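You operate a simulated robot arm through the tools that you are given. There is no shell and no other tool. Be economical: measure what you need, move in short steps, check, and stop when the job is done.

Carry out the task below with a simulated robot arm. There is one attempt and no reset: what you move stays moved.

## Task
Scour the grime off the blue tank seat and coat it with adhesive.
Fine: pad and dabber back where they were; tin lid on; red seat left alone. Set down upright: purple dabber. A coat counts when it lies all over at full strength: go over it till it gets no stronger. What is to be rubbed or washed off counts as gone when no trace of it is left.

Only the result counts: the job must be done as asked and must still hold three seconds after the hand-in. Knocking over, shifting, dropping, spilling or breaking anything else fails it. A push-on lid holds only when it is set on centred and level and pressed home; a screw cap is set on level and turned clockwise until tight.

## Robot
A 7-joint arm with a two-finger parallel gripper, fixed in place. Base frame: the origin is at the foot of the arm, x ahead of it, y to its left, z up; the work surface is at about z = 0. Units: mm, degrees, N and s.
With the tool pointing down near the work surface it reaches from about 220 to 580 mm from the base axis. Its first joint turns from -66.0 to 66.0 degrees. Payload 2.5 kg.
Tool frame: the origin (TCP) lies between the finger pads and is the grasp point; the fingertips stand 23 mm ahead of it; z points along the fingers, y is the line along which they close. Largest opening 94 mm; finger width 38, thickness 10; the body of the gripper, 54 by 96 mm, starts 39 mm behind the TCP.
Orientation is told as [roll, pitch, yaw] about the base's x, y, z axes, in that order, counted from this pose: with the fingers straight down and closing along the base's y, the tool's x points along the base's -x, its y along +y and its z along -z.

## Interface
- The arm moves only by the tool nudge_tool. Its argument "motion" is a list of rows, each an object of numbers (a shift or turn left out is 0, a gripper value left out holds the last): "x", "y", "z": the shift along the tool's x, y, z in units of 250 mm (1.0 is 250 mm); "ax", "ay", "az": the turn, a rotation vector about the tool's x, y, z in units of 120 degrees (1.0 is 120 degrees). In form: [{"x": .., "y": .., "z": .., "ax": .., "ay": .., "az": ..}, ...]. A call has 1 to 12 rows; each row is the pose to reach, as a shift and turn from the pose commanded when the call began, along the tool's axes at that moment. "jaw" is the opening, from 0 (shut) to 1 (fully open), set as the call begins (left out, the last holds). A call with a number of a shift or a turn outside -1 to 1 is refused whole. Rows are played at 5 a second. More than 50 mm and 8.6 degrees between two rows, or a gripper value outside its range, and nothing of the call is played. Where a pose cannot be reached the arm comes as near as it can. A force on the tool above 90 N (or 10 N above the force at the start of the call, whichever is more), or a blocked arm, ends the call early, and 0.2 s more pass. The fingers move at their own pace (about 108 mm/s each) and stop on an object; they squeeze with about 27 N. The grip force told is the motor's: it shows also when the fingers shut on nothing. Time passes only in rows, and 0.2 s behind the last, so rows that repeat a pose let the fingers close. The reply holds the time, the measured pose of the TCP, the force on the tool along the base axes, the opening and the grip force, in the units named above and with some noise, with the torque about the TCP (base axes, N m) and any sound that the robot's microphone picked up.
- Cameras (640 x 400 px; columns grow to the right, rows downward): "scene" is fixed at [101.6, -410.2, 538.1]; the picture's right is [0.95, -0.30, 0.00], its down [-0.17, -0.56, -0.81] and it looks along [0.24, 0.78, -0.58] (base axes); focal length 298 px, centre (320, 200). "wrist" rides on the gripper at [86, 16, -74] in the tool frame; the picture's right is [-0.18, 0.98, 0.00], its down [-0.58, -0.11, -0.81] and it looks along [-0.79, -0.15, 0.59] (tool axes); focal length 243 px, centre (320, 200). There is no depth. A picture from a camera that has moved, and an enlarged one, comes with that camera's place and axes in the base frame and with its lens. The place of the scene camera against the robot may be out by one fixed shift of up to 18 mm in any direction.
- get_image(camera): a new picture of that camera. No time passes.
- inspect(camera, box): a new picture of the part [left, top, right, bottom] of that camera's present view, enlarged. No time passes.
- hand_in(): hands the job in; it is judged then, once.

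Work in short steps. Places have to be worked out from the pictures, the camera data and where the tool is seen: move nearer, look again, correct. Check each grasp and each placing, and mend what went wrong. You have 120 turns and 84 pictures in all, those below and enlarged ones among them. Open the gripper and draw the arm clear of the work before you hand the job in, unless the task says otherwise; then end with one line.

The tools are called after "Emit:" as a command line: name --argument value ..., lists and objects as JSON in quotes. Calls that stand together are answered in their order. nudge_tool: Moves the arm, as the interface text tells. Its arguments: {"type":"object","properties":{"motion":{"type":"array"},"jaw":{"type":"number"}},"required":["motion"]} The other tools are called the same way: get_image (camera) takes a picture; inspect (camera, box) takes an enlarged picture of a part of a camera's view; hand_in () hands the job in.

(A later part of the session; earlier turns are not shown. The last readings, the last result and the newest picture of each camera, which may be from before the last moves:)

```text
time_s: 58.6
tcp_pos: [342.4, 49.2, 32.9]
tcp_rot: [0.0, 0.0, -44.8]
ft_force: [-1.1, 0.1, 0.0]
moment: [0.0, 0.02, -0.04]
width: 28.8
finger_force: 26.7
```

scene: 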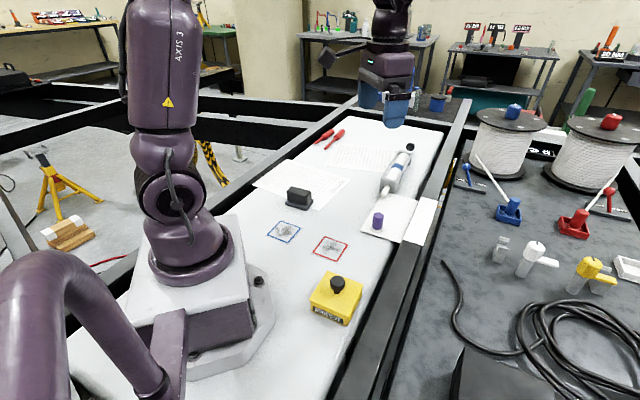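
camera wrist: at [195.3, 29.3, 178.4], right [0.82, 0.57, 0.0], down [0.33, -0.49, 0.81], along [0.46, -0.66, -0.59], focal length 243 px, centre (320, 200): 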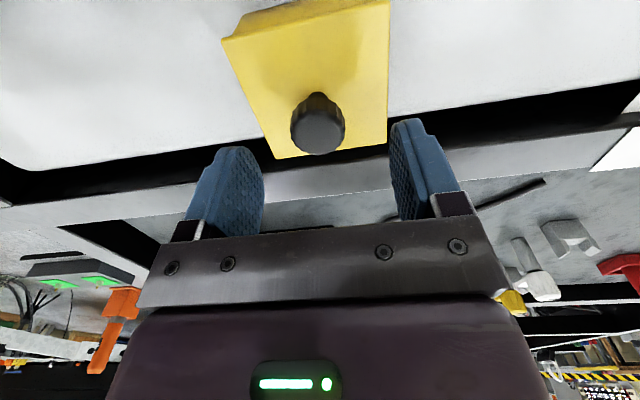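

Still no contact at TCP 33; continuing 1 mm at a time.

Emit:
nudge_tool --motion '[{"z": 0.004}, {"z": 0.004}]'

Emit:
nudge_tool --motion '[{"z": 0.004}, {"z": 0.004}]'

Emit:
inspect --camera "scene" --box '[335, 220, 385, 270]'

```text
time_s: 59.2
tcp_pos: [342.6, 50.3, 30.7]
tcp_rot: [0.0, 0.0, -44.8]
ft_force: [-1.1, -0.6, -0.3]
moment: [0.02, 0.03, -0.04]
width: 28.7
finger_force: 26.5
```

```text
time_s: 59.8
tcp_pos: [343.1, 48.3, 31.8]
tcp_rot: [0.1, 0.0, -44.9]
ft_force: [-8.3, -1.6, 33.5]
moment: [-0.15, 0.29, -0.03]
width: 29.1
finger_force: 27.1
```

```text
8.00 times, centred on (360, 245) of scene
camera zoom: at [101.5, -410.2, 538.1], right [0.95, -0.3, 0.0], down [-0.17, -0.56, -0.81], along [0.24, 0.78, -0.58], focal length 2380 px, centre (0, -160)
```

zoom: 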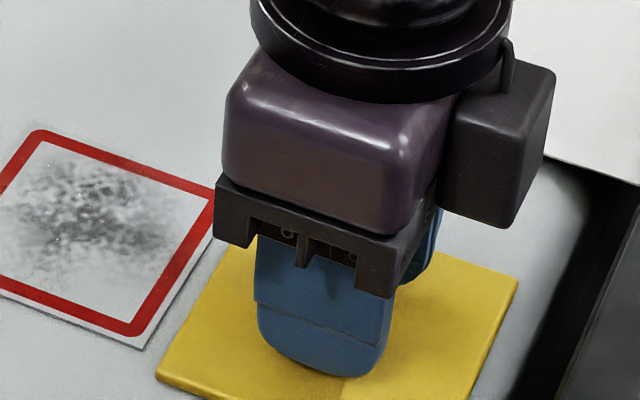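

Contact. I ease off 0.8 mm, open partly (fingers 5 mm above lid), and rise.

Emit:
nudge_tool --motion '[{"z": -0.003}, {"z": -0.003}]'

Emit:
nudge_tool --motion '[{}, {}, {}]' --jaw 0.6

Emit:
nudge_tool --motion '[{"z": -0.1}, {"z": -0.25}, {"z": -0.4}, {"z": -0.4}]'

Emit:
inspect --camera "scene" --box '[300, 200, 420, 330]'

Emit:
get_image --camera "wrist"

```text
time_s: 60.4
tcp_pos: [344.2, 49.1, 30.8]
tcp_rot: [0.1, -0.1, -44.9]
ft_force: [0.7, -1.2, 18.7]
moment: [-0.06, 0.16, -0.02]
width: 28.7
finger_force: 27.1
```

```text
time_s: 61.2
tcp_pos: [342.5, 48.8, 31.3]
tcp_rot: [0.0, -0.1, -44.8]
ft_force: [0.4, 0.0, -0.4]
moment: [-0.01, 0.0, 0.0]
width: 56.5
finger_force: 0.0
```

```text
time_s: 62.2
tcp_pos: [343.9, 50.2, 131.8]
tcp_rot: [0.0, 0.0, -44.8]
ft_force: [-0.2, 0.4, -0.1]
moment: [0.01, -0.01, 0.03]
width: 56.6
finger_force: 0.0
```

```text
3.08 times, centred on (360, 265) of scene
camera zoom: at [101.6, -410.2, 538.1], right [0.95, -0.3, 0.0], down [-0.17, -0.56, -0.81], along [0.24, 0.78, -0.58], focal length 915 px, centre (197, 0)
```

zoom: 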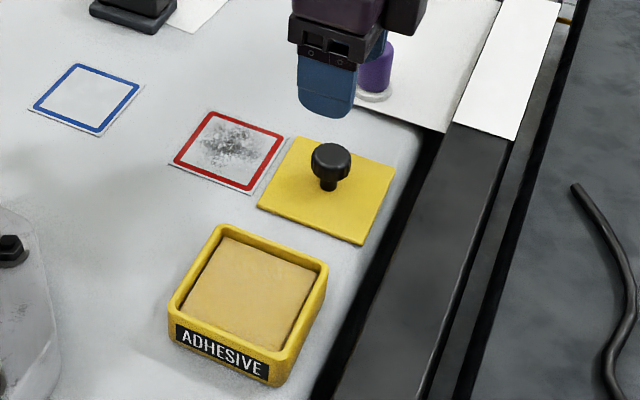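

```text
47 pictures are left
camera wrist: at [293.8, 122.4, 207.4], right [0.82, 0.57, 0.0], down [0.34, -0.49, 0.81], along [0.46, -0.66, -0.59], focal length 243 px, centre (320, 200)
```

wrist: 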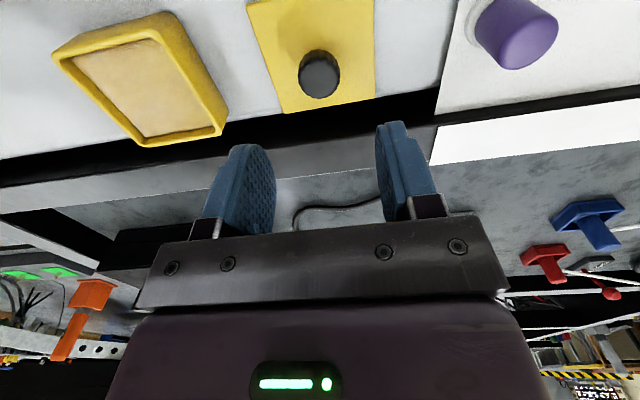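

Lid is safely down. Dabber ≈(420,143), about 57 mm tall. I move above it and look.

Emit:
nudge_tool --motion '[{"x": 0.016, "y": 0.16}, {"x": 0.032, "y": 0.32}, {"x": 0.048, "y": 0.478}, {"x": 0.048, "y": 0.478, "z": 0.08}, {"x": 0.048, "y": 0.478, "z": 0.08}]' --jaw 0.75

Emit:
get_image --camera "wrist"

Emit:
inspect --camera "scene" --box '[340, 160, 420, 240]'

```text
time_s: 63.4
tcp_pos: [418.6, 144.0, 109.2]
tcp_rot: [-0.1, 0.0, -44.9]
ft_force: [0.0, -0.7, 0.2]
moment: [0.0, -0.03, 0.0]
width: 70.5
finger_force: 0.0
```

```text
46 pictures are left
camera wrist: at [368.0, 216.8, 186.1], right [0.82, 0.57, 0.0], down [0.34, -0.49, 0.81], along [0.46, -0.66, -0.59], focal length 243 px, centre (320, 200)
```

wrist: 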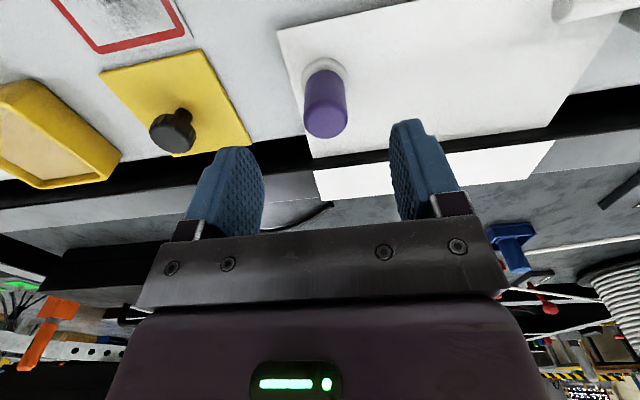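

```text
5.00 times, centred on (380, 200) of scene
camera zoom: at [101.7, -410.2, 538.1], right [0.95, -0.3, 0.0], down [-0.17, -0.56, -0.81], along [0.24, 0.78, -0.58], focal length 1488 px, centre (20, 200)
```

zoom: 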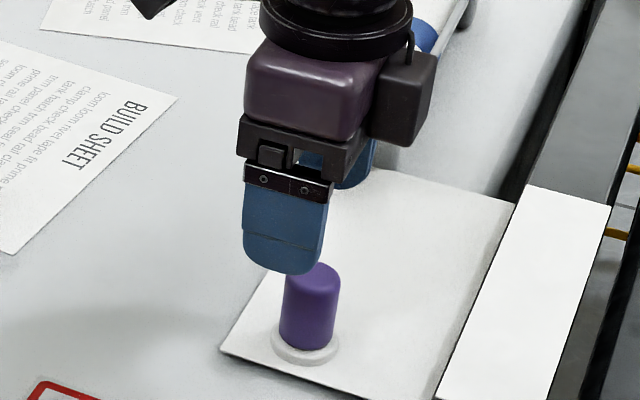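

The dabber is ≈(422,146), 4 mm along tool +y. I correct, descend to z≈44, and close.

Emit:
nudge_tool --motion '[{"x": -0.004, "y": 0.015, "z": 0.06}, {"x": -0.004, "y": 0.015, "z": 0.13}, {"x": -0.004, "y": 0.015, "z": 0.2}, {"x": -0.004, "y": 0.015, "z": 0.25}, {"x": -0.004, "y": 0.015, "z": 0.26}, {"x": -0.004, "y": 0.015, "z": 0.26}]'

Emit:
nudge_tool --motion '[{}, {}, {}, {}]' --jaw 0

Emit:
inspect --camera "scene" --box '[350, 180, 410, 240]'

```text
time_s: 64.8
tcp_pos: [422.0, 144.8, 46.4]
tcp_rot: [0.0, 0.0, -44.8]
ft_force: [0.2, 0.5, -0.2]
moment: [0.04, 0.01, 0.05]
width: 70.8
finger_force: 0.1
```

```text
time_s: 65.8
tcp_pos: [420.5, 143.9, 47.0]
tcp_rot: [0.1, 0.1, -44.9]
ft_force: [1.0, -0.4, 1.3]
moment: [0.0, -0.05, 0.02]
width: 27.7
finger_force: 27.1
```

```text
6.67 times, centred on (380, 210) of scene
camera zoom: at [101.6, -410.2, 538.1], right [0.95, -0.3, 0.0], down [-0.17, -0.56, -0.81], along [0.24, 0.78, -0.58], focal length 1983 px, centre (-80, 133)
```

zoom: 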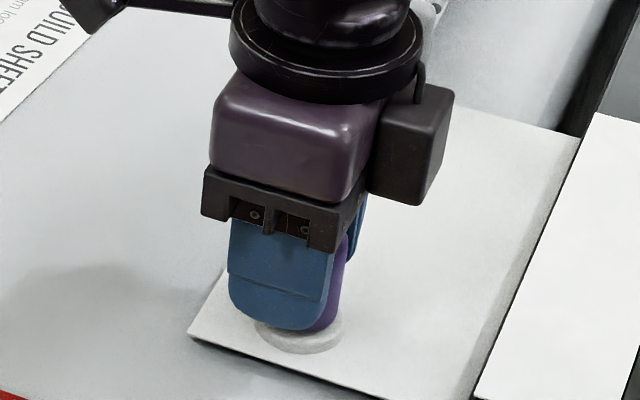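

Dabber gripped (27.7 mm); home TCP ≈(421.2,144.4,46.5). I lift it and move toward the tin, passing high above the lid.

Emit:
nudge_tool --motion '[{"z": -0.15}, {"z": -0.3}, {"z": -0.3, "y": -0.15}, {"z": -0.3, "y": -0.33}, {"z": -0.3, "y": -0.51}, {"z": -0.3, "y": -0.69}, {"z": -0.3, "y": -0.87}, {"z": -0.3, "y": -0.99}, {"z": -0.3, "y": -0.99}]'

Emit:
nudge_tool --motion '[{"x": -0.023, "y": -0.034}, {"x": -0.023, "y": -0.034, "z": 0.08}, {"x": -0.023, "y": -0.034, "z": 0.08}]'

Emit:
inspect --camera "scene" --box '[300, 230, 370, 330]'

Emit:
get_image --camera "wrist"

```text
time_s: 67.8
tcp_pos: [246.4, -31.9, 121.0]
tcp_rot: [-0.1, 0.0, -44.8]
ft_force: [0.0, -1.1, -0.6]
moment: [0.0, 0.01, 0.0]
width: 27.7
finger_force: 27.2
```

```text
time_s: 68.6
tcp_pos: [244.0, -41.1, 101.1]
tcp_rot: [0.0, 0.1, -44.9]
ft_force: [0.8, -0.4, -0.2]
moment: [-0.02, 0.0, -0.01]
width: 27.8
finger_force: 27.6
```

```text
4.00 times, centred on (335, 280) of scene
camera zoom: at [101.7, -410.2, 538.1], right [0.95, -0.3, 0.0], down [-0.17, -0.56, -0.81], along [0.24, 0.78, -0.58], focal length 1190 px, centre (260, -120)
```

zoom: 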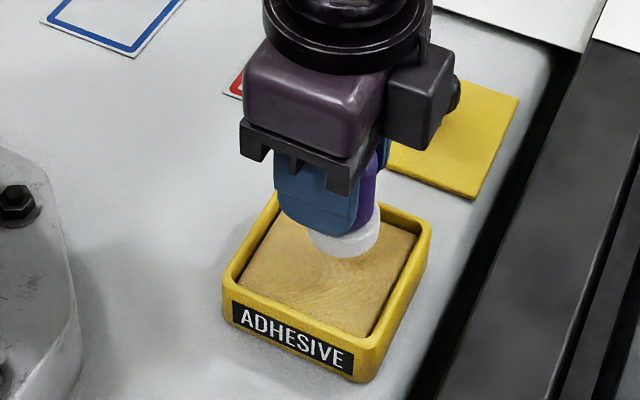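

```text
42 pictures are left
camera wrist: at [194.4, 31.4, 176.1], right [0.82, 0.57, 0.0], down [0.34, -0.49, 0.81], along [0.46, -0.66, -0.59], focal length 243 px, centre (320, 200)
```

wrist: 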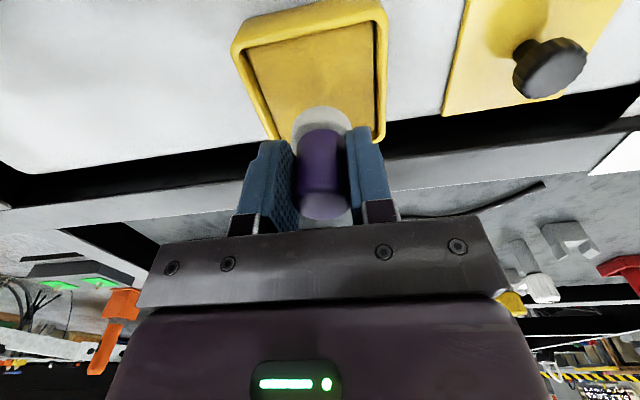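

The dabber is centred over the tin. I lower gently into the adhesive.

Emit:
nudge_tool --motion '[{"z": 0.04}, {"z": 0.07}, {"z": 0.08}, {"z": 0.08}]'

Emit:
nudge_tool --motion '[{"z": 0.008}, {"z": 0.012}, {"z": 0.012}]'

Emit:
nudge_tool --motion '[{"z": 0.008}, {"z": 0.008}]'

Emit:
inspect --camera "scene" --box '[310, 260, 370, 330]'

```text
time_s: 69.6
tcp_pos: [244.3, -41.7, 81.3]
tcp_rot: [0.0, 0.0, -44.9]
ft_force: [0.4, 0.0, 0.2]
moment: [-0.03, 0.02, -0.01]
width: 27.9
finger_force: 26.4
```

```text
time_s: 70.4
tcp_pos: [245.3, -41.1, 77.7]
tcp_rot: [0.0, -0.1, -44.8]
ft_force: [0.4, -0.1, 0.2]
moment: [0.01, 0.01, 0.02]
width: 27.6
finger_force: 27.0
```

```text
time_s: 71.0
tcp_pos: [245.4, -42.6, 75.7]
tcp_rot: [0.1, 0.0, -44.9]
ft_force: [-0.7, -0.4, -0.5]
moment: [0.0, 0.0, -0.01]
width: 27.8
finger_force: 27.8
```

```text
5.71 times, centred on (340, 295) of scene
camera zoom: at [101.7, -410.2, 538.1], right [0.95, -0.3, 0.0], down [-0.17, -0.56, -0.81], along [0.24, 0.78, -0.58], focal length 1700 px, centre (206, -343)
```

zoom: 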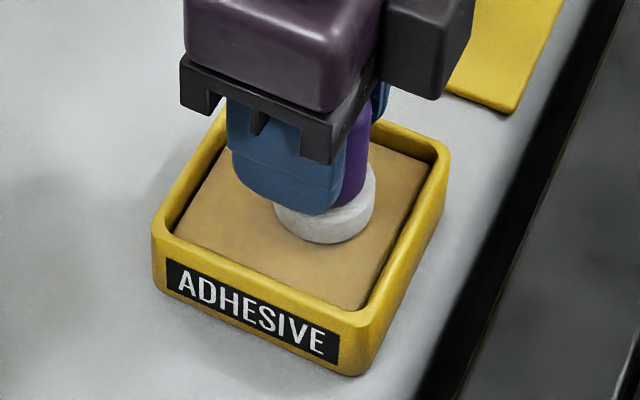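

No contact yet but close to the surface. I go on 2 mm at a time.

Emit:
nudge_tool --motion '[{"z": 0.008}, {"z": 0.008}]'

Emit:
nudge_tool --motion '[{"z": 0.008}, {"z": 0.008}]'

Emit:
inspect --camera "scene" --box '[310, 260, 370, 330]'

```text
time_s: 71.6
tcp_pos: [244.7, -41.8, 75.2]
tcp_rot: [0.0, 0.0, -44.9]
ft_force: [-0.5, 1.0, -1.5]
moment: [0.01, 0.03, -0.02]
width: 27.8
finger_force: 27.3
```

```text
time_s: 72.2
tcp_pos: [244.4, -40.3, 72.1]
tcp_rot: [0.0, 0.1, -44.9]
ft_force: [-0.7, 0.3, 10.7]
moment: [0.09, -0.08, 0.06]
width: 27.9
finger_force: 27.2
```

```text
5.71 times, centred on (340, 295) of scene
camera zoom: at [101.6, -410.2, 538.1], right [0.95, -0.3, 0.0], down [-0.17, -0.56, -0.81], along [0.24, 0.78, -0.58], focal length 1700 px, centre (206, -343)
```

zoom: 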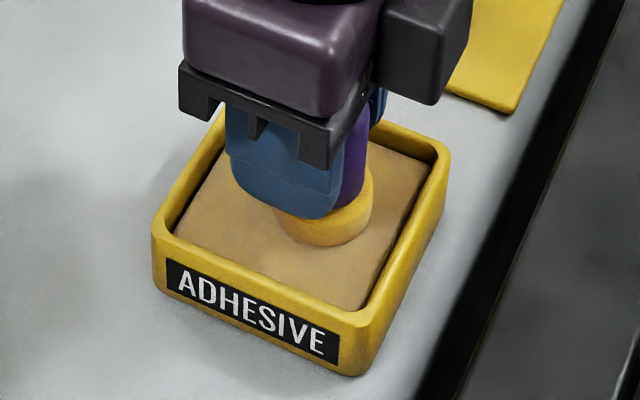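

Felt is loaded (yellow) at TCP 72 with 10 N. I lift and carry it to above the blue seat, skirting the red one.

Emit:
nudge_tool --motion '[{"z": -0.06}, {"z": -0.21}, {"x": 0.15, "y": 0.077, "z": -0.21}, {"x": 0.3, "y": 0.155, "z": -0.21}, {"x": 0.452, "y": 0.232, "z": -0.21}, {"x": 0.61, "y": 0.32, "z": -0.21}, {"x": 0.76, "y": 0.43, "z": -0.21}, {"x": 0.891, "y": 0.54, "z": -0.21}, {"x": 0.891, "y": 0.54, "z": -0.21}]'

Emit:
get_image --camera "wrist"

Emit:
inspect --camera "scene" --box '[250, 170, 340, 260]'

```text
time_s: 74.2
tcp_pos: [181.7, 212.5, 125.0]
tcp_rot: [-0.1, -0.1, -44.8]
ft_force: [-0.9, 0.3, -1.4]
moment: [-0.01, -0.01, 0.01]
width: 27.7
finger_force: 27.2
out of reach, approached as far as the arm can: row 5
```

```text
39 pictures are left
camera wrist: at [131.7, 285.0, 200.1], right [0.82, 0.57, 0.0], down [0.34, -0.49, 0.81], along [0.46, -0.66, -0.59], focal length 243 px, centre (320, 200)
```

wrist: 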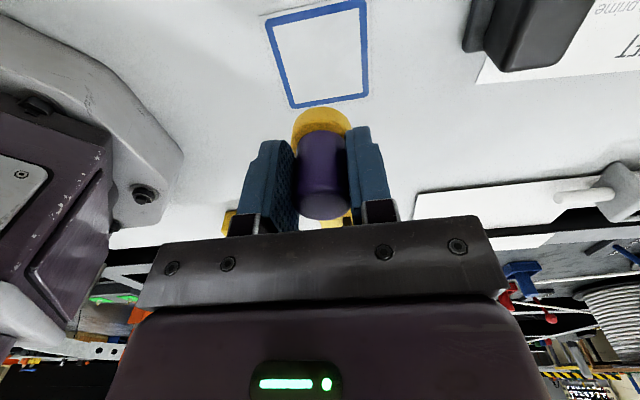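

```text
4.44 times, centred on (295, 215) of scene
camera zoom: at [101.6, -410.2, 538.1], right [0.95, -0.3, 0.0], down [-0.17, -0.56, -0.81], along [0.24, 0.78, -0.58], focal length 1322 px, centre (431, 133)
```

zoom: 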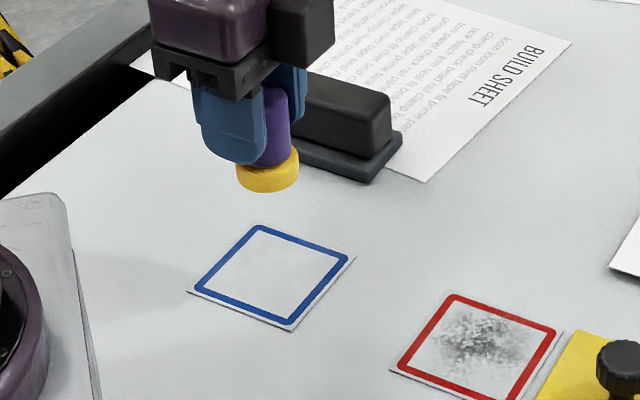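

Seat centre refined to ≈(184.5,212.5), inner side ~54 mm. I lower to just above contact.

Emit:
nudge_tool --motion '[{"y": 0.008, "z": 0.1}, {"y": 0.008, "z": 0.2}, {"y": 0.008, "z": 0.28}, {"y": 0.008, "z": 0.3}, {"y": 0.008, "z": 0.3}]'

Emit:
nudge_tool --motion '[{"z": 0.008}, {"z": 0.008}]'

Emit:
nudge_tool --motion '[{"z": 0.006}, {"z": 0.006}]'

```text
time_s: 75.4
tcp_pos: [184.1, 213.1, 50.5]
tcp_rot: [0.1, 0.0, -44.8]
ft_force: [0.3, 0.6, 0.2]
moment: [0.0, 0.03, 0.0]
width: 27.8
finger_force: 27.4
```

```text
time_s: 76.0
tcp_pos: [182.7, 212.5, 47.5]
tcp_rot: [0.0, 0.0, -44.8]
ft_force: [0.9, -0.3, -0.8]
moment: [0.03, 0.02, 0.03]
width: 27.3
finger_force: 27.0
```

```text
time_s: 76.6
tcp_pos: [182.7, 214.1, 46.9]
tcp_rot: [0.0, 0.0, -44.9]
ft_force: [-2.6, -2.3, 10.8]
moment: [0.0, -0.09, 0.08]
width: 27.6
finger_force: 26.7
```

Contact at 11 N. I begin coating with a raster over the inner square.

Emit:
nudge_tool --motion '[{"x": 0.032}, {"x": 0.06, "y": 0.06}, {"x": 0.06, "y": 0}, {"x": 0.06, "y": -0.06}, {"x": 0.02, "y": -0.06}, {"x": 0.02, "y": 0.0}, {"x": 0.02, "y": 0.06}, {"x": -0.02, "y": 0.06}, {"x": -0.02, "y": -0.06}, {"x": -0.06, "y": -0.06}, {"x": -0.06, "y": 0.0}, {"x": -0.06, "y": 0.06}]'

Emit:
nudge_tool --motion '[{"z": -0.1}, {"z": -0.25}, {"z": -0.32, "x": 0.15}, {"z": -0.32, "x": 0.3, "y": 0.1}, {"z": -0.32, "x": 0.3, "y": 0.1}]'

Emit:
inspect --camera "scene" --box '[262, 218, 302, 246]'

```text
time_s: 79.2
tcp_pos: [205.8, 213.4, 45.7]
tcp_rot: [0.0, 0.0, -44.9]
ft_force: [-4.4, -5.5, 25.7]
moment: [-0.32, 0.03, -0.01]
width: 27.4
finger_force: 26.5
```

```text
time_s: 80.4
tcp_pos: [170.2, 286.6, 127.1]
tcp_rot: [-0.1, -0.1, -44.8]
ft_force: [-0.3, -0.7, -0.3]
moment: [0.01, 0.04, 0.0]
width: 27.6
finger_force: 26.8
```

```text
14.29 times, centred on (282, 232) of scene
camera zoom: at [101.6, -410.2, 538.1], right [0.95, -0.3, 0.0], down [-0.17, -0.56, -0.81], along [0.24, 0.78, -0.58], focal length 4250 px, centre (863, -257)
```

zoom: 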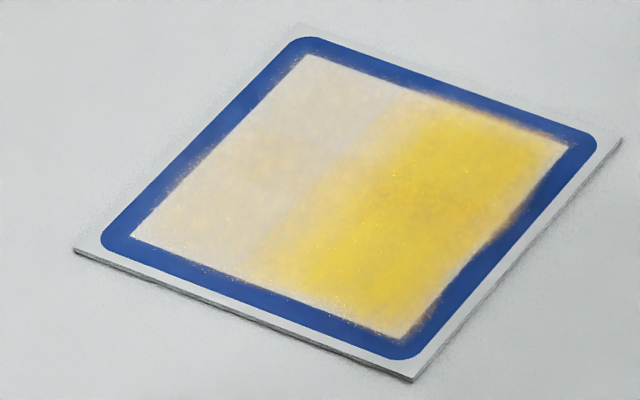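

The coat forms only inside the seat; the tool -x half is strong, the +x half faint. I go back over it with slower passes.

Emit:
nudge_tool --motion '[{"x": -0.1, "y": -0.06}, {"x": -0.2, "y": -0.16}, {"x": -0.2, "y": -0.16, "z": 0.15}, {"x": -0.2, "y": -0.16, "z": 0.28}, {"x": -0.2, "y": -0.16, "z": 0.322}, {"x": -0.18, "y": -0.1, "z": 0.322}, {"x": -0.18, "y": -0.16, "z": 0.322}, {"x": -0.18, "y": -0.22, "z": 0.322}, {"x": -0.2, "y": -0.22, "z": 0.322}, {"x": -0.2, "y": -0.16, "z": 0.322}, {"x": -0.2, "y": -0.1, "z": 0.322}, {"x": -0.22, "y": -0.1, "z": 0.322}]'

Emit:
nudge_tool --motion '[{"y": -0.06}, {"y": -0.12}, {"y": -0.12, "x": 0.05}, {"y": -0.08, "x": 0.05}, {"y": -0.04, "x": 0.05}, {"y": 0, "x": 0.05}, {"y": 0, "x": 0.02}, {"y": -0.04, "x": 0.02}, {"y": -0.08, "x": 0.02}, {"y": -0.12, "x": 0.02}, {"y": -0.12, "x": 0}, {"y": -0.06, "x": 0}]'

Emit:
nudge_tool --motion '[{"z": -0.1}, {"z": -0.25}, {"z": -0.32, "x": 0.15}, {"z": -0.32, "x": 0.26, "y": 0.14}, {"z": -0.32, "x": 0.26, "y": 0.14}]'

Emit:
inspect --camera "scene" --box '[262, 218, 302, 246]'

```text
time_s: 83.0
tcp_pos: [190.6, 229.9, 45.6]
tcp_rot: [0.3, 0.0, -44.7]
ft_force: [-5.7, 5.3, 24.2]
moment: [0.06, 0.13, 0.0]
width: 27.6
finger_force: 27.0
```

```text
time_s: 85.6
tcp_pos: [180.6, 216.7, 47.2]
tcp_rot: [0.1, 0.0, -44.9]
ft_force: [-0.1, 1.2, -0.1]
moment: [0.01, 0.02, 0.01]
width: 27.8
finger_force: 26.9
```

```text
time_s: 86.8
tcp_pos: [157.9, 287.6, 126.0]
tcp_rot: [0.0, 0.0, -44.8]
ft_force: [-0.3, 0.7, -1.3]
moment: [0.02, 0.01, -0.03]
width: 28.0
finger_force: 26.7
```

```text
14.29 times, centred on (282, 232) of scene
camera zoom: at [101.7, -410.2, 538.1], right [0.95, -0.3, 0.0], down [-0.17, -0.56, -0.81], along [0.24, 0.78, -0.58], focal length 4250 px, centre (863, -257)
```

zoom: 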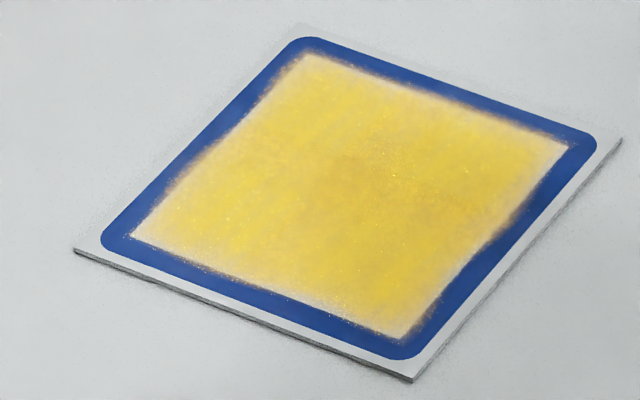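

The coat is now uniform but corners are thin. I check the felt's load in the wrist view.

Emit:
inspect --camera "wrist" --box '[230, 0, 410, 140]'

```text
2.86 times, centred on (320, 70) of wrist
camera zoom: at [108.4, 360.5, 201.1], right [0.82, 0.57, 0.0], down [0.34, -0.49, 0.81], along [0.46, -0.66, -0.59], focal length 693 px, centre (320, 571)
```

zoom: 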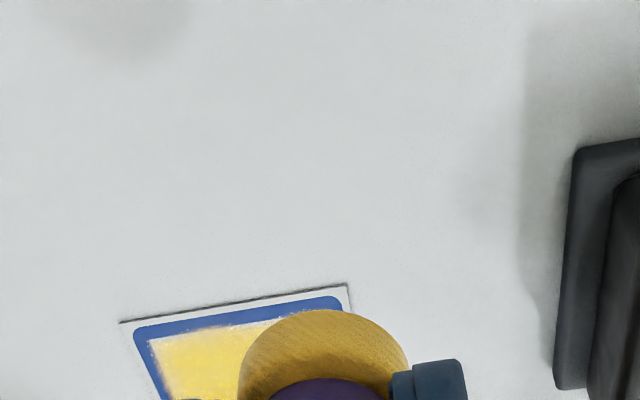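

The felt still looks loaded. I run another pass pressing slightly more and reaching the corners.

Emit:
nudge_tool --motion '[{"x": -0.14, "y": -0.07}, {"x": -0.21, "y": -0.07}, {"x": -0.21, "y": -0.07, "z": 0.15}, {"x": -0.21, "y": -0.07, "z": 0.28}, {"x": -0.21, "y": -0.07, "z": 0.324}, {"x": -0.21, "y": -0.105, "z": 0.324}, {"x": -0.21, "y": -0.14, "z": 0.324}, {"x": -0.21, "y": -0.175, "z": 0.324}, {"x": -0.21, "y": -0.21, "z": 0.324}, {"x": -0.245, "y": -0.21, "z": 0.324}, {"x": -0.28, "y": -0.21, "z": 0.324}, {"x": -0.315, "y": -0.21, "z": 0.324}]'

Emit:
nudge_tool --motion '[{"x": -0.035}, {"x": -0.035, "y": 0.035}, {"x": -0.035, "y": 0.07}, {"x": -0.035, "y": 0.105}, {"x": -0.035, "y": 0.14}, {"x": 0.0, "y": 0.14}, {"x": 0.035, "y": 0.14}, {"x": 0.07, "y": 0.14}, {"x": 0.105, "y": 0.14}, {"x": 0.07, "y": 0.1}, {"x": 0.035, "y": 0.07}, {"x": 0.0, "y": 0.035}]'

Emit:
nudge_tool --motion '[{"x": 0.03}, {"x": 0.07}, {"x": 0.07, "y": 0.04}, {"x": 0.035, "y": 0.04}, {"x": 0.0, "y": 0.04}, {"x": 0.0, "y": 0.08}, {"x": 0.035, "y": 0.08}, {"x": 0.07, "y": 0.08}, {"x": 0.035, "y": 0.035}, {"z": -0.1, "x": 0.035, "y": 0.035}, {"z": -0.25, "x": 0.035, "y": 0.035}, {"z": -0.32, "x": 0.2, "y": 0.05}]'

Emit:
nudge_tool --motion '[{"x": 0.1, "y": 0.05}, {"x": 0.1, "y": 0.1}]'

Emit:
inspect --camera "scene" --box '[262, 218, 302, 246]'

```text
time_s: 89.4
tcp_pos: [177.7, 194.5, 44.2]
tcp_rot: [-0.2, 0.0, -44.8]
ft_force: [-7.2, 4.8, 23.8]
moment: [0.15, 0.13, 0.02]
width: 27.1
finger_force: 26.5
```

```text
time_s: 92.0
tcp_pos: [183.3, 199.8, 44.0]
tcp_rot: [0.0, 0.1, -44.9]
ft_force: [0.9, -0.2, -0.1]
moment: [-0.02, 0.0, -0.01]
width: 27.6
finger_force: 26.9
```

```text
time_s: 94.6
tcp_pos: [156.9, 245.7, 124.3]
tcp_rot: [0.0, 0.0, -44.9]
ft_force: [-0.1, -1.0, -1.3]
moment: [0.0, -0.04, 0.03]
width: 27.5
finger_force: 26.6
```

```text
time_s: 95.2
tcp_pos: [157.2, 278.3, 124.1]
tcp_rot: [0.0, -0.1, -45.0]
ft_force: [0.1, 0.5, -0.7]
moment: [0.01, -0.01, 0.03]
width: 27.7
finger_force: 27.1
```

```text
14.29 times, centred on (282, 232) of scene
camera zoom: at [101.6, -410.2, 538.1], right [0.95, -0.3, 0.0], down [-0.17, -0.56, -0.81], along [0.24, 0.78, -0.58], focal length 4250 px, centre (863, -257)
```

zoom: 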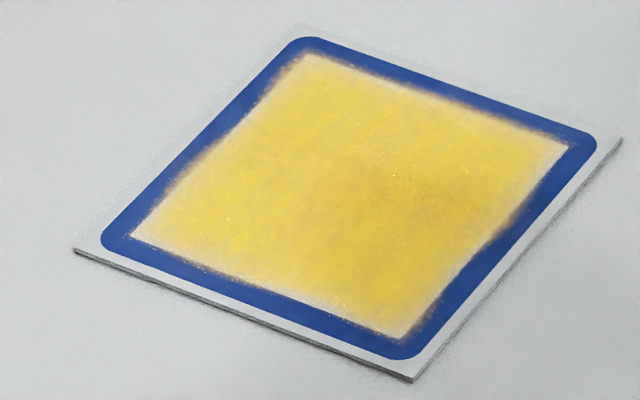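

Little change, so the felt is likely depleted (and slipped up ~2 mm in the grip). I go back to reload in the tin.

Emit:
nudge_tool --motion '[{"x": -0.145, "y": -0.082}, {"x": -0.29, "y": -0.165}, {"x": -0.435, "y": -0.248}, {"x": -0.58, "y": -0.33}, {"x": -0.725, "y": -0.41}, {"x": -0.87, "y": -0.49}, {"x": -0.99, "y": -0.56}, {"x": -0.99, "y": -0.56}]'

Emit:
nudge_tool --motion '[{"x": -0.1, "y": -0.06}, {"x": -0.159, "y": -0.096}, {"x": -0.159, "y": -0.096, "z": 0.1}, {"x": -0.159, "y": -0.096, "z": 0.19}, {"x": -0.159, "y": -0.096, "z": 0.2}, {"x": -0.159, "y": -0.096, "z": 0.2}]'

Emit:
inspect --camera "scene" --box '[310, 260, 370, 330]'

```text
time_s: 97.0
tcp_pos: [233.9, 4.8, 126.8]
tcp_rot: [0.0, 0.0, -44.8]
ft_force: [0.9, 0.5, -0.6]
moment: [-0.01, 0.01, -0.02]
width: 27.5
finger_force: 27.2
```

```text
time_s: 98.4
tcp_pos: [244.4, -39.9, 75.3]
tcp_rot: [0.0, 0.0, -44.9]
ft_force: [-0.4, 0.2, -0.9]
moment: [0.02, 0.01, -0.03]
width: 27.5
finger_force: 27.2
```

```text
5.71 times, centred on (340, 295) of scene
camera zoom: at [101.7, -410.2, 538.1], right [0.95, -0.3, 0.0], down [-0.17, -0.56, -0.81], along [0.24, 0.78, -0.58], focal length 1700 px, centre (206, -343)
```

zoom: 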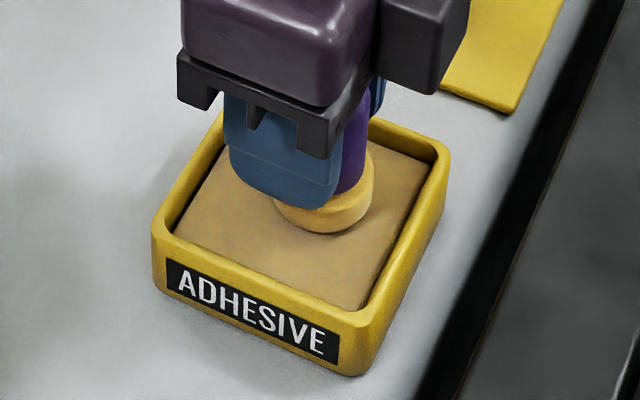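

The felt has gone paler (depleted). I lower to contact.

Emit:
nudge_tool --motion '[{"z": 0.01}, {"z": 0.016}, {"z": 0.016}]'

Emit:
nudge_tool --motion '[{"z": 0.006}, {"z": 0.006}]'

```text
time_s: 99.2
tcp_pos: [244.6, -39.3, 71.4]
tcp_rot: [0.0, -0.1, -45.0]
ft_force: [-0.1, -0.2, -0.2]
moment: [0.0, -0.01, 0.03]
width: 27.7
finger_force: 27.1
```

```text
time_s: 99.8
tcp_pos: [244.9, -39.7, 69.8]
tcp_rot: [0.0, 0.0, -45.0]
ft_force: [-0.7, 0.4, 1.0]
moment: [-0.03, -0.02, -0.01]
width: 27.6
finger_force: 27.6
```

Emit:
nudge_tool --motion '[{"z": 0.004}, {"z": 0.004}, {"z": 0.004}, {"z": 0.004}]'

Emit:
inspect --camera "scene" --box '[310, 260, 370, 330]'

```text
time_s: 100.8
tcp_pos: [246.0, -39.5, 69.4]
tcp_rot: [0.1, -0.2, -44.9]
ft_force: [-3.4, -1.4, 26.6]
moment: [-0.22, -0.01, -0.03]
width: 27.6
finger_force: 27.1
```

```text
5.71 times, centred on (340, 295) of scene
camera zoom: at [101.6, -410.2, 538.1], right [0.95, -0.3, 0.0], down [-0.17, -0.56, -0.81], along [0.24, 0.78, -0.58], focal length 1700 px, centre (206, -343)
```

zoom: 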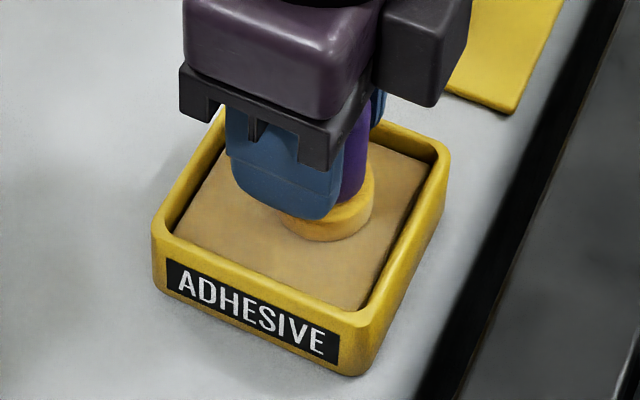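

Reloaded. I carry it back above the blue seat and find contact.

Emit:
nudge_tool --motion '[{"z": -0.06}, {"z": -0.22}, {"x": 0.15, "y": 0.09, "z": -0.22}, {"x": 0.3, "y": 0.18, "z": -0.22}, {"x": 0.45, "y": 0.27, "z": -0.22}, {"x": 0.6, "y": 0.36, "z": -0.22}, {"x": 0.75, "y": 0.45, "z": -0.22}, {"x": 0.884, "y": 0.541, "z": -0.2}, {"x": 0.884, "y": 0.541, "z": -0.05}, {"x": 0.884, "y": 0.541, "z": 0.06}, {"x": 0.884, "y": 0.541, "z": 0.093}, {"x": 0.884, "y": 0.541, "z": 0.093}]'

Emit:
nudge_tool --motion '[{"z": 0.004}, {"z": 0.004}]'

```text
time_s: 103.4
tcp_pos: [182.1, 213.3, 43.5]
tcp_rot: [0.1, 0.1, -44.9]
ft_force: [-0.3, 0.9, -0.5]
moment: [0.01, 0.03, -0.01]
width: 27.6
finger_force: 27.1
```

```text
time_s: 104.0
tcp_pos: [183.1, 213.7, 43.3]
tcp_rot: [-0.1, 0.0, -44.8]
ft_force: [-3.1, 0.8, 12.9]
moment: [-0.12, -0.03, -0.03]
width: 27.4
finger_force: 26.4
```

Contact at 13 N. I run a thorough raster, covering corners first.

Emit:
nudge_tool --motion '[{"x": 0.035, "y": 0.035, "z": 0.001}, {"x": 0.068, "y": 0.068, "z": 0.001}, {"x": 0.068, "y": 0.034, "z": 0.001}, {"x": 0.068, "y": 0, "z": 0.001}, {"x": 0.068, "y": -0.034, "z": 0.001}, {"x": 0.068, "y": -0.068, "z": 0.001}, {"x": 0.034, "y": -0.068, "z": 0.001}, {"x": 0.034, "y": -0.034, "z": 0.001}, {"x": 0.034, "y": 0.0, "z": 0.001}, {"x": 0.034, "y": 0.034, "z": 0.001}, {"x": 0.034, "y": 0.068, "z": 0.001}, {"x": 0.0, "y": 0.068, "z": 0.001}]'

Emit:
nudge_tool --motion '[{"y": -0.034, "z": 0.001}, {"y": -0.068, "z": 0.001}, {"y": -0.102, "z": 0.001}, {"y": -0.136, "z": 0.001}, {"x": -0.034, "y": -0.136, "z": 0.001}, {"x": -0.034, "y": -0.102, "z": 0.001}, {"x": -0.034, "y": -0.068, "z": 0.001}, {"x": -0.034, "y": -0.034, "z": 0.001}, {"x": -0.034, "y": 0, "z": 0.001}, {"x": -0.068, "y": 0, "z": 0.001}, {"x": -0.068, "y": -0.034, "z": 0.001}, {"x": -0.068, "y": -0.068, "z": 0.001}]'

Emit:
nudge_tool --motion '[{"y": -0.034}, {"y": -0.068}, {"y": -0.068}, {"z": -0.1, "y": -0.068}, {"z": -0.25, "y": -0.068}, {"z": -0.32, "x": 0.18, "y": -0.0}, {"z": -0.32, "x": 0.33, "y": 0.1}, {"z": -0.32, "x": 0.333, "y": 0.183}]'

Emit:
inspect --camera "scene" --box '[262, 218, 302, 246]'

```text
time_s: 106.6
tcp_pos: [194.9, 224.6, 43.0]
tcp_rot: [0.0, -0.1, -45.0]
ft_force: [-1.0, -0.7, -1.0]
moment: [-0.01, 0.02, 0.02]
width: 27.7
finger_force: 26.5
```

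```text
time_s: 109.2
tcp_pos: [197.1, 200.8, 44.0]
tcp_rot: [0.1, 0.0, -44.9]
ft_force: [1.5, 1.1, 3.0]
moment: [0.01, -0.13, 0.04]
width: 27.5
finger_force: 27.5
```

```text
refused: row 6 steps farther than a row can; nothing moved
```

```text
14.29 times, centred on (282, 232) of scene
camera zoom: at [101.6, -410.2, 538.1], right [0.95, -0.3, 0.0], down [-0.17, -0.56, -0.81], along [0.24, 0.78, -0.58], focal length 4250 px, centre (863, -257)
```

zoom: 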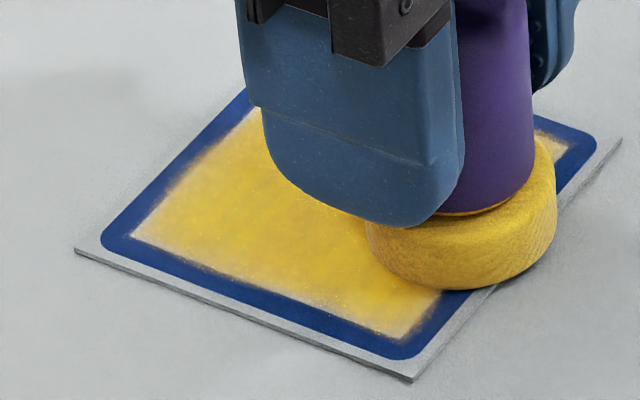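

Corners are still lighter. I finish this side then visit each corner a bit further out, with slightly more pressure.

Emit:
nudge_tool --motion '[{"y": -0.034, "z": 0.003}, {"y": -0.068, "z": 0.003}, {"x": -0.01, "y": -0.08, "z": 0.003}, {"x": -0.01, "y": -0.07, "z": 0.003}, {"x": -0.01, "y": -0.035, "z": 0.003}, {"x": -0.01, "y": 0.0, "z": 0.003}, {"x": -0.01, "y": 0.04, "z": 0.003}, {"x": -0.01, "y": 0.08, "z": 0.003}, {"x": 0.03, "y": 0.08, "z": 0.003}, {"x": 0.068, "y": 0.08, "z": 0.003}, {"x": 0.11, "y": 0.08, "z": 0.003}, {"x": 0.15, "y": 0.08, "z": 0.003}]'

Emit:
nudge_tool --motion '[{"y": -0.04, "z": 0.002}, {"y": -0.08, "z": 0.002}, {"y": -0.12, "z": 0.002}, {"y": -0.16, "z": 0.002}, {"x": -0.04, "y": -0.16, "z": 0.002}, {"x": -0.08, "y": -0.16, "z": 0.002}, {"x": -0.12, "y": -0.16, "z": 0.002}, {"x": -0.12, "y": -0.08, "z": 0.002}, {"x": -0.08, "y": -0.08, "z": 0.002}, {"x": -0.05, "y": -0.08, "z": 0.002}, {"x": -0.05, "y": -0.12, "z": 0.002}, {"x": -0.1, "y": -0.12, "z": 0.002}]'

Emit:
nudge_tool --motion '[{"z": -0.1}, {"z": -0.25}, {"z": -0.32, "x": 0.15}, {"z": -0.32, "x": 0.3, "y": 0.05}, {"z": -0.32, "x": 0.3, "y": 0.15}, {"z": -0.32, "x": 0.3, "y": 0.18}]'

Emit:
inspect --camera "scene" --box '[262, 218, 302, 246]'

```text
time_s: 111.8
tcp_pos: [182.4, 242.1, 43.3]
tcp_rot: [0.1, -0.2, -44.9]
ft_force: [5.4, -4.8, 23.2]
moment: [-0.37, -0.31, 0.04]
width: 27.5
finger_force: 27.4
```

```text
time_s: 114.4
tcp_pos: [179.5, 201.9, 42.4]
tcp_rot: [0.0, 0.0, -44.9]
ft_force: [-1.5, 1.5, 5.6]
moment: [0.0, 0.03, 0.0]
width: 27.7
finger_force: 27.0
```

```text
time_s: 115.8
tcp_pos: [158.7, 288.6, 123.7]
tcp_rot: [0.0, 0.0, -44.9]
ft_force: [0.8, -0.5, -1.3]
moment: [-0.01, 0.01, 0.02]
width: 27.8
finger_force: 26.9
```

```text
14.29 times, centred on (282, 232) of scene
camera zoom: at [101.6, -410.2, 538.1], right [0.95, -0.3, 0.0], down [-0.17, -0.56, -0.81], along [0.24, 0.78, -0.58], focal length 4250 px, centre (863, -257)
```

zoom: 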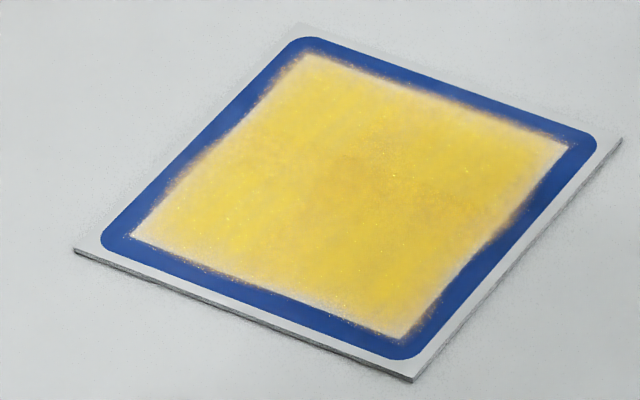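

No change from the previous pass even with a reloaded felt, so the coat is saturated. I check the felt colour to confirm.

Emit:
inspect --camera "scene" --box '[255, 170, 305, 220]'

```text
8.00 times, centred on (280, 195) of scene
camera zoom: at [101.6, -410.2, 538.1], right [0.95, -0.3, 0.0], down [-0.17, -0.56, -0.81], along [0.24, 0.78, -0.58], focal length 2380 px, centre (640, 240)
```

zoom: 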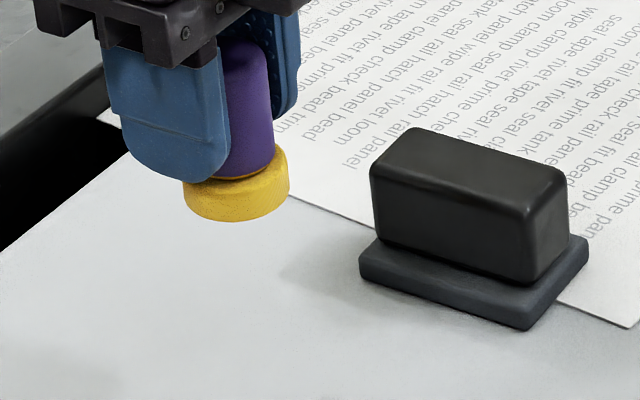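

The felt is still rich yellow, so nothing more was taken up: full strength. I carry the dabber back toward its home at (421,144).

Emit:
nudge_tool --motion '[{"x": -0.16, "y": 0.047}, {"x": -0.33, "y": 0.097}, {"x": -0.5, "y": 0.146}, {"x": -0.67, "y": 0.196}, {"x": -0.84, "y": 0.246}, {"x": -0.99, "y": 0.29}, {"x": -0.99, "y": 0.29}]'

Emit:
nudge_tool --motion '[{"x": -0.08, "y": 0.023}, {"x": -0.16, "y": 0.046}, {"x": -0.16, "y": 0.046, "z": 0.15}, {"x": -0.16, "y": 0.046, "z": 0.27}, {"x": -0.16, "y": 0.046, "z": 0.27}]'

Emit:
inspect --camera "scene" --box '[360, 200, 410, 240]'

```text
time_s: 117.4
tcp_pos: [385.8, 162.9, 122.3]
tcp_rot: [0.0, 0.1, -44.8]
ft_force: [0.0, 0.4, -1.0]
moment: [0.0, 0.03, 0.01]
width: 27.5
finger_force: 27.1
```

```text
time_s: 118.6
tcp_pos: [422.8, 145.5, 53.9]
tcp_rot: [-0.1, 0.1, -44.9]
ft_force: [-0.2, 0.0, -1.2]
moment: [0.02, 0.0, 0.01]
width: 27.8
finger_force: 27.3
```

```text
10.00 times, centred on (385, 220) of scene
camera zoom: at [101.7, -410.2, 538.1], right [0.95, -0.3, 0.0], down [-0.17, -0.56, -0.81], along [0.24, 0.78, -0.58], focal length 2975 px, centre (-330, 0)
```

zoom: 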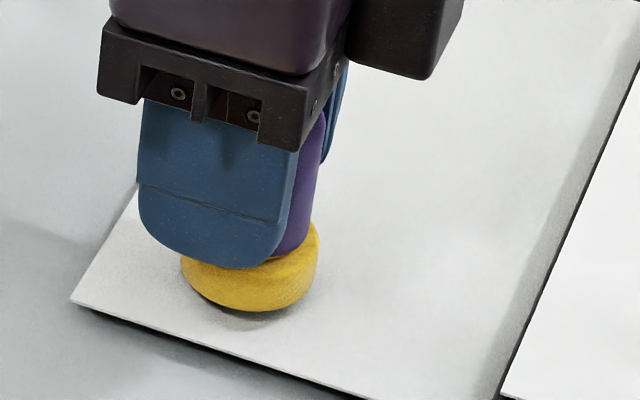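

The dabber has pivoted a few degrees in the grip (felt's tool -x side higher). I tilt the tool ~6° about its y to level it and look.

Emit:
nudge_tool --motion '[{"ay": 0.025}, {"ay": 0.05}, {"ay": 0.05}]'

Emit:
inspect --camera "scene" --box '[360, 200, 410, 240]'

```text
time_s: 119.4
tcp_pos: [422.2, 145.5, 54.5]
tcp_rot: [0.0, 6.0, -44.8]
ft_force: [0.0, 0.4, -0.1]
moment: [0.03, 0.01, 0.01]
width: 27.8
finger_force: 26.8
```

```text
10.00 times, centred on (385, 220) of scene
camera zoom: at [101.7, -410.2, 538.1], right [0.95, -0.3, 0.0], down [-0.17, -0.56, -0.81], along [0.24, 0.78, -0.58], focal length 2975 px, centre (-330, 0)
```

zoom: 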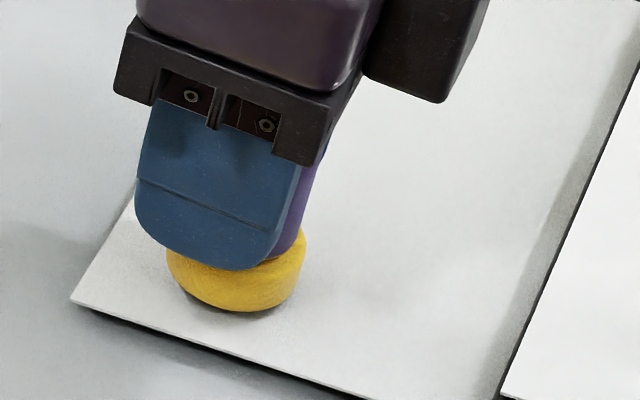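

The cues conflict, so I compare the dabber in the wrist view, where the geometry relative to the grip is fixed.

Emit:
inspect --camera "wrist" --box '[220, 80, 420, 240]'

```text
2.50 times, centred on (320, 160) of wrist
camera zoom: at [377.8, 211.9, 138.4], right [0.82, 0.57, -0.02], down [0.39, -0.55, 0.74], along [0.41, -0.62, -0.67], focal length 606 px, centre (320, 300)
```

zoom: 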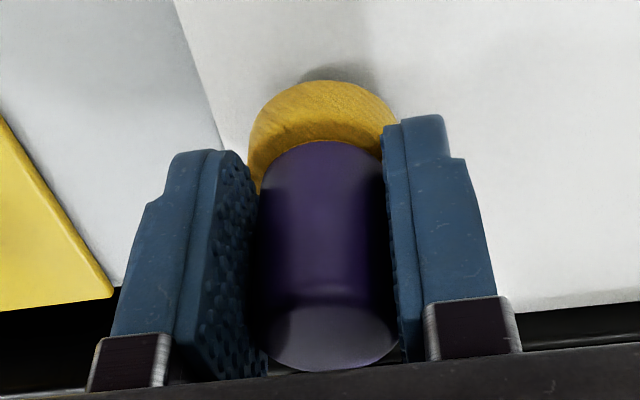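

Relative to the grip the dabber shows only the ~3 mm upward slip, no real tilt. I undo the tool tilt and lower toward contact.

Emit:
nudge_tool --motion '[{"ay": -0.025}, {"ay": -0.05}, {"ay": -0.05, "z": 0.02}, {"ay": -0.05, "z": 0.034}, {"ay": -0.05, "z": 0.034}]'

Emit:
nudge_tool --motion '[{"z": 0.006}, {"z": 0.006}]'

Emit:
nudge_tool --motion '[{"z": 0.004}, {"z": 0.004}]'

```text
time_s: 120.6
tcp_pos: [422.0, 145.2, 46.4]
tcp_rot: [0.0, 0.1, -44.9]
ft_force: [0.2, 0.3, -1.3]
moment: [-0.01, -0.01, -0.02]
width: 27.6
finger_force: 27.3
```

```text
time_s: 121.2
tcp_pos: [421.2, 144.8, 45.7]
tcp_rot: [0.0, 0.0, -44.8]
ft_force: [0.9, -0.3, -0.7]
moment: [0.0, 0.02, -0.02]
width: 27.6
finger_force: 26.7
```

```text
time_s: 121.8
tcp_pos: [420.3, 145.4, 43.2]
tcp_rot: [0.0, 0.0, -44.8]
ft_force: [-0.2, -0.1, 0.6]
moment: [-0.01, -0.03, -0.01]
width: 27.5
finger_force: 27.0
```

Near contact; another millimetre, then a look.

Emit:
nudge_tool --motion '[{"z": 0.004}, {"z": 0.004}]'

Emit:
inspect --camera "scene" --box '[360, 200, 410, 240]'

```text
time_s: 122.4
tcp_pos: [421.1, 145.3, 42.4]
tcp_rot: [0.0, 0.0, -44.9]
ft_force: [0.5, -0.8, -0.7]
moment: [0.0, -0.01, 0.01]
width: 27.9
finger_force: 27.2
```

```text
10.00 times, centred on (385, 220) of scene
camera zoom: at [101.7, -410.2, 538.1], right [0.95, -0.3, 0.0], down [-0.17, -0.56, -0.81], along [0.24, 0.78, -0.58], focal length 2975 px, centre (-330, 0)
```

zoom: 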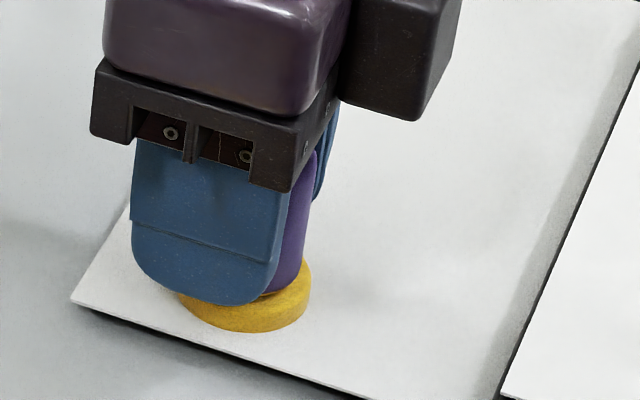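

Felt now matches its original image position. One more small step to seat it, then release.

Emit:
nudge_tool --motion '[{"z": 0.003}, {"z": 0.003}, {"z": 0.003}]'

Emit:
nudge_tool --motion '[{"z": 0.003}, {"z": 0.003}, {"z": 0.003}]'

```text
time_s: 123.2
tcp_pos: [421.1, 145.2, 40.9]
tcp_rot: [0.1, 0.1, -44.9]
ft_force: [1.3, -0.5, -0.3]
moment: [0.0, 0.02, 0.03]
width: 27.8
finger_force: 27.0
```

```text
time_s: 124.0
tcp_pos: [421.4, 146.4, 41.5]
tcp_rot: [0.0, 0.1, -44.9]
ft_force: [-1.5, -0.7, 2.0]
moment: [-0.03, -0.01, -0.03]
width: 27.6
finger_force: 27.1
```

Contact just begins (2 N). I press 0.8 mm more to level it, then open.

Emit:
nudge_tool --motion '[{"z": 0.003}, {"z": 0.003}]'

Emit:
nudge_tool --motion '[{}, {}, {}, {}]' --jaw 0.75

Emit:
nudge_tool --motion '[{"z": -0.12}, {"z": -0.28}, {"z": -0.4}, {"z": -0.4}]'

Emit:
inspect --camera "scene" --box '[360, 200, 410, 240]'

```text
time_s: 124.6
tcp_pos: [422.1, 145.1, 41.1]
tcp_rot: [0.2, 0.0, -44.9]
ft_force: [-6.1, -1.9, 20.7]
moment: [-0.24, 0.14, -0.04]
width: 27.7
finger_force: 26.8
```

```text
time_s: 125.6
tcp_pos: [420.7, 146.4, 40.7]
tcp_rot: [0.0, 0.0, -45.0]
ft_force: [0.8, 0.2, 0.1]
moment: [-0.02, -0.01, 0.0]
width: 70.5
finger_force: 0.1
```

```text
time_s: 126.6
tcp_pos: [420.0, 145.9, 141.2]
tcp_rot: [-0.1, 0.0, -44.8]
ft_force: [0.2, -0.5, 0.3]
moment: [-0.03, 0.01, -0.02]
width: 70.5
finger_force: 0.0
```

```text
10.00 times, centred on (385, 220) of scene
camera zoom: at [101.6, -410.2, 538.1], right [0.95, -0.3, 0.0], down [-0.17, -0.56, -0.81], along [0.24, 0.78, -0.58], focal length 2975 px, centre (-330, 0)
```

zoom: 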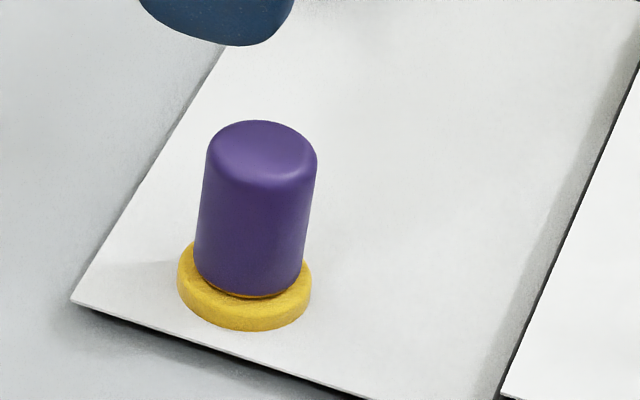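

The dabber is back within ~1.5 mm and upright. I return to the lid's release pose and regrip the knob.

Emit:
nudge_tool --motion '[{"x": -0.015, "y": -0.16}, {"x": -0.03, "y": -0.33}, {"x": -0.044, "y": -0.493}, {"x": -0.044, "y": -0.493, "z": 0.15}, {"x": -0.044, "y": -0.493, "z": 0.3}, {"x": -0.044, "y": -0.493, "z": 0.3}]' --jaw 0.6

Emit:
get_image --camera "wrist"

```text
time_s: 128.0
tcp_pos: [341.2, 47.3, 65.8]
tcp_rot: [0.0, 0.0, -44.9]
ft_force: [0.4, 0.0, -0.5]
moment: [0.02, -0.02, -0.02]
width: 56.4
finger_force: 0.1
```

```text
23 pictures are left
camera wrist: at [291.1, 120.3, 140.9], right [0.82, 0.57, 0.0], down [0.34, -0.49, 0.81], along [0.46, -0.66, -0.59], focal length 243 px, centre (320, 200)
```

wrist: 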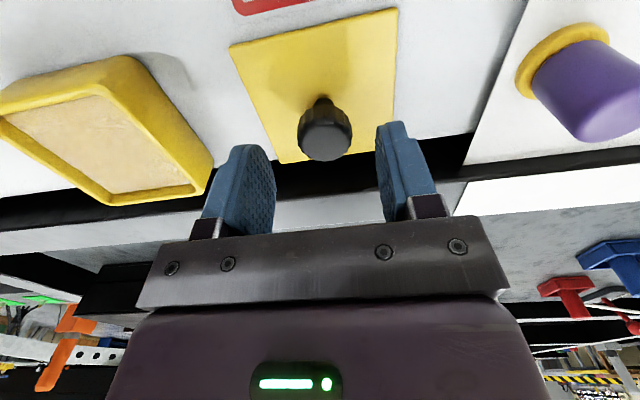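

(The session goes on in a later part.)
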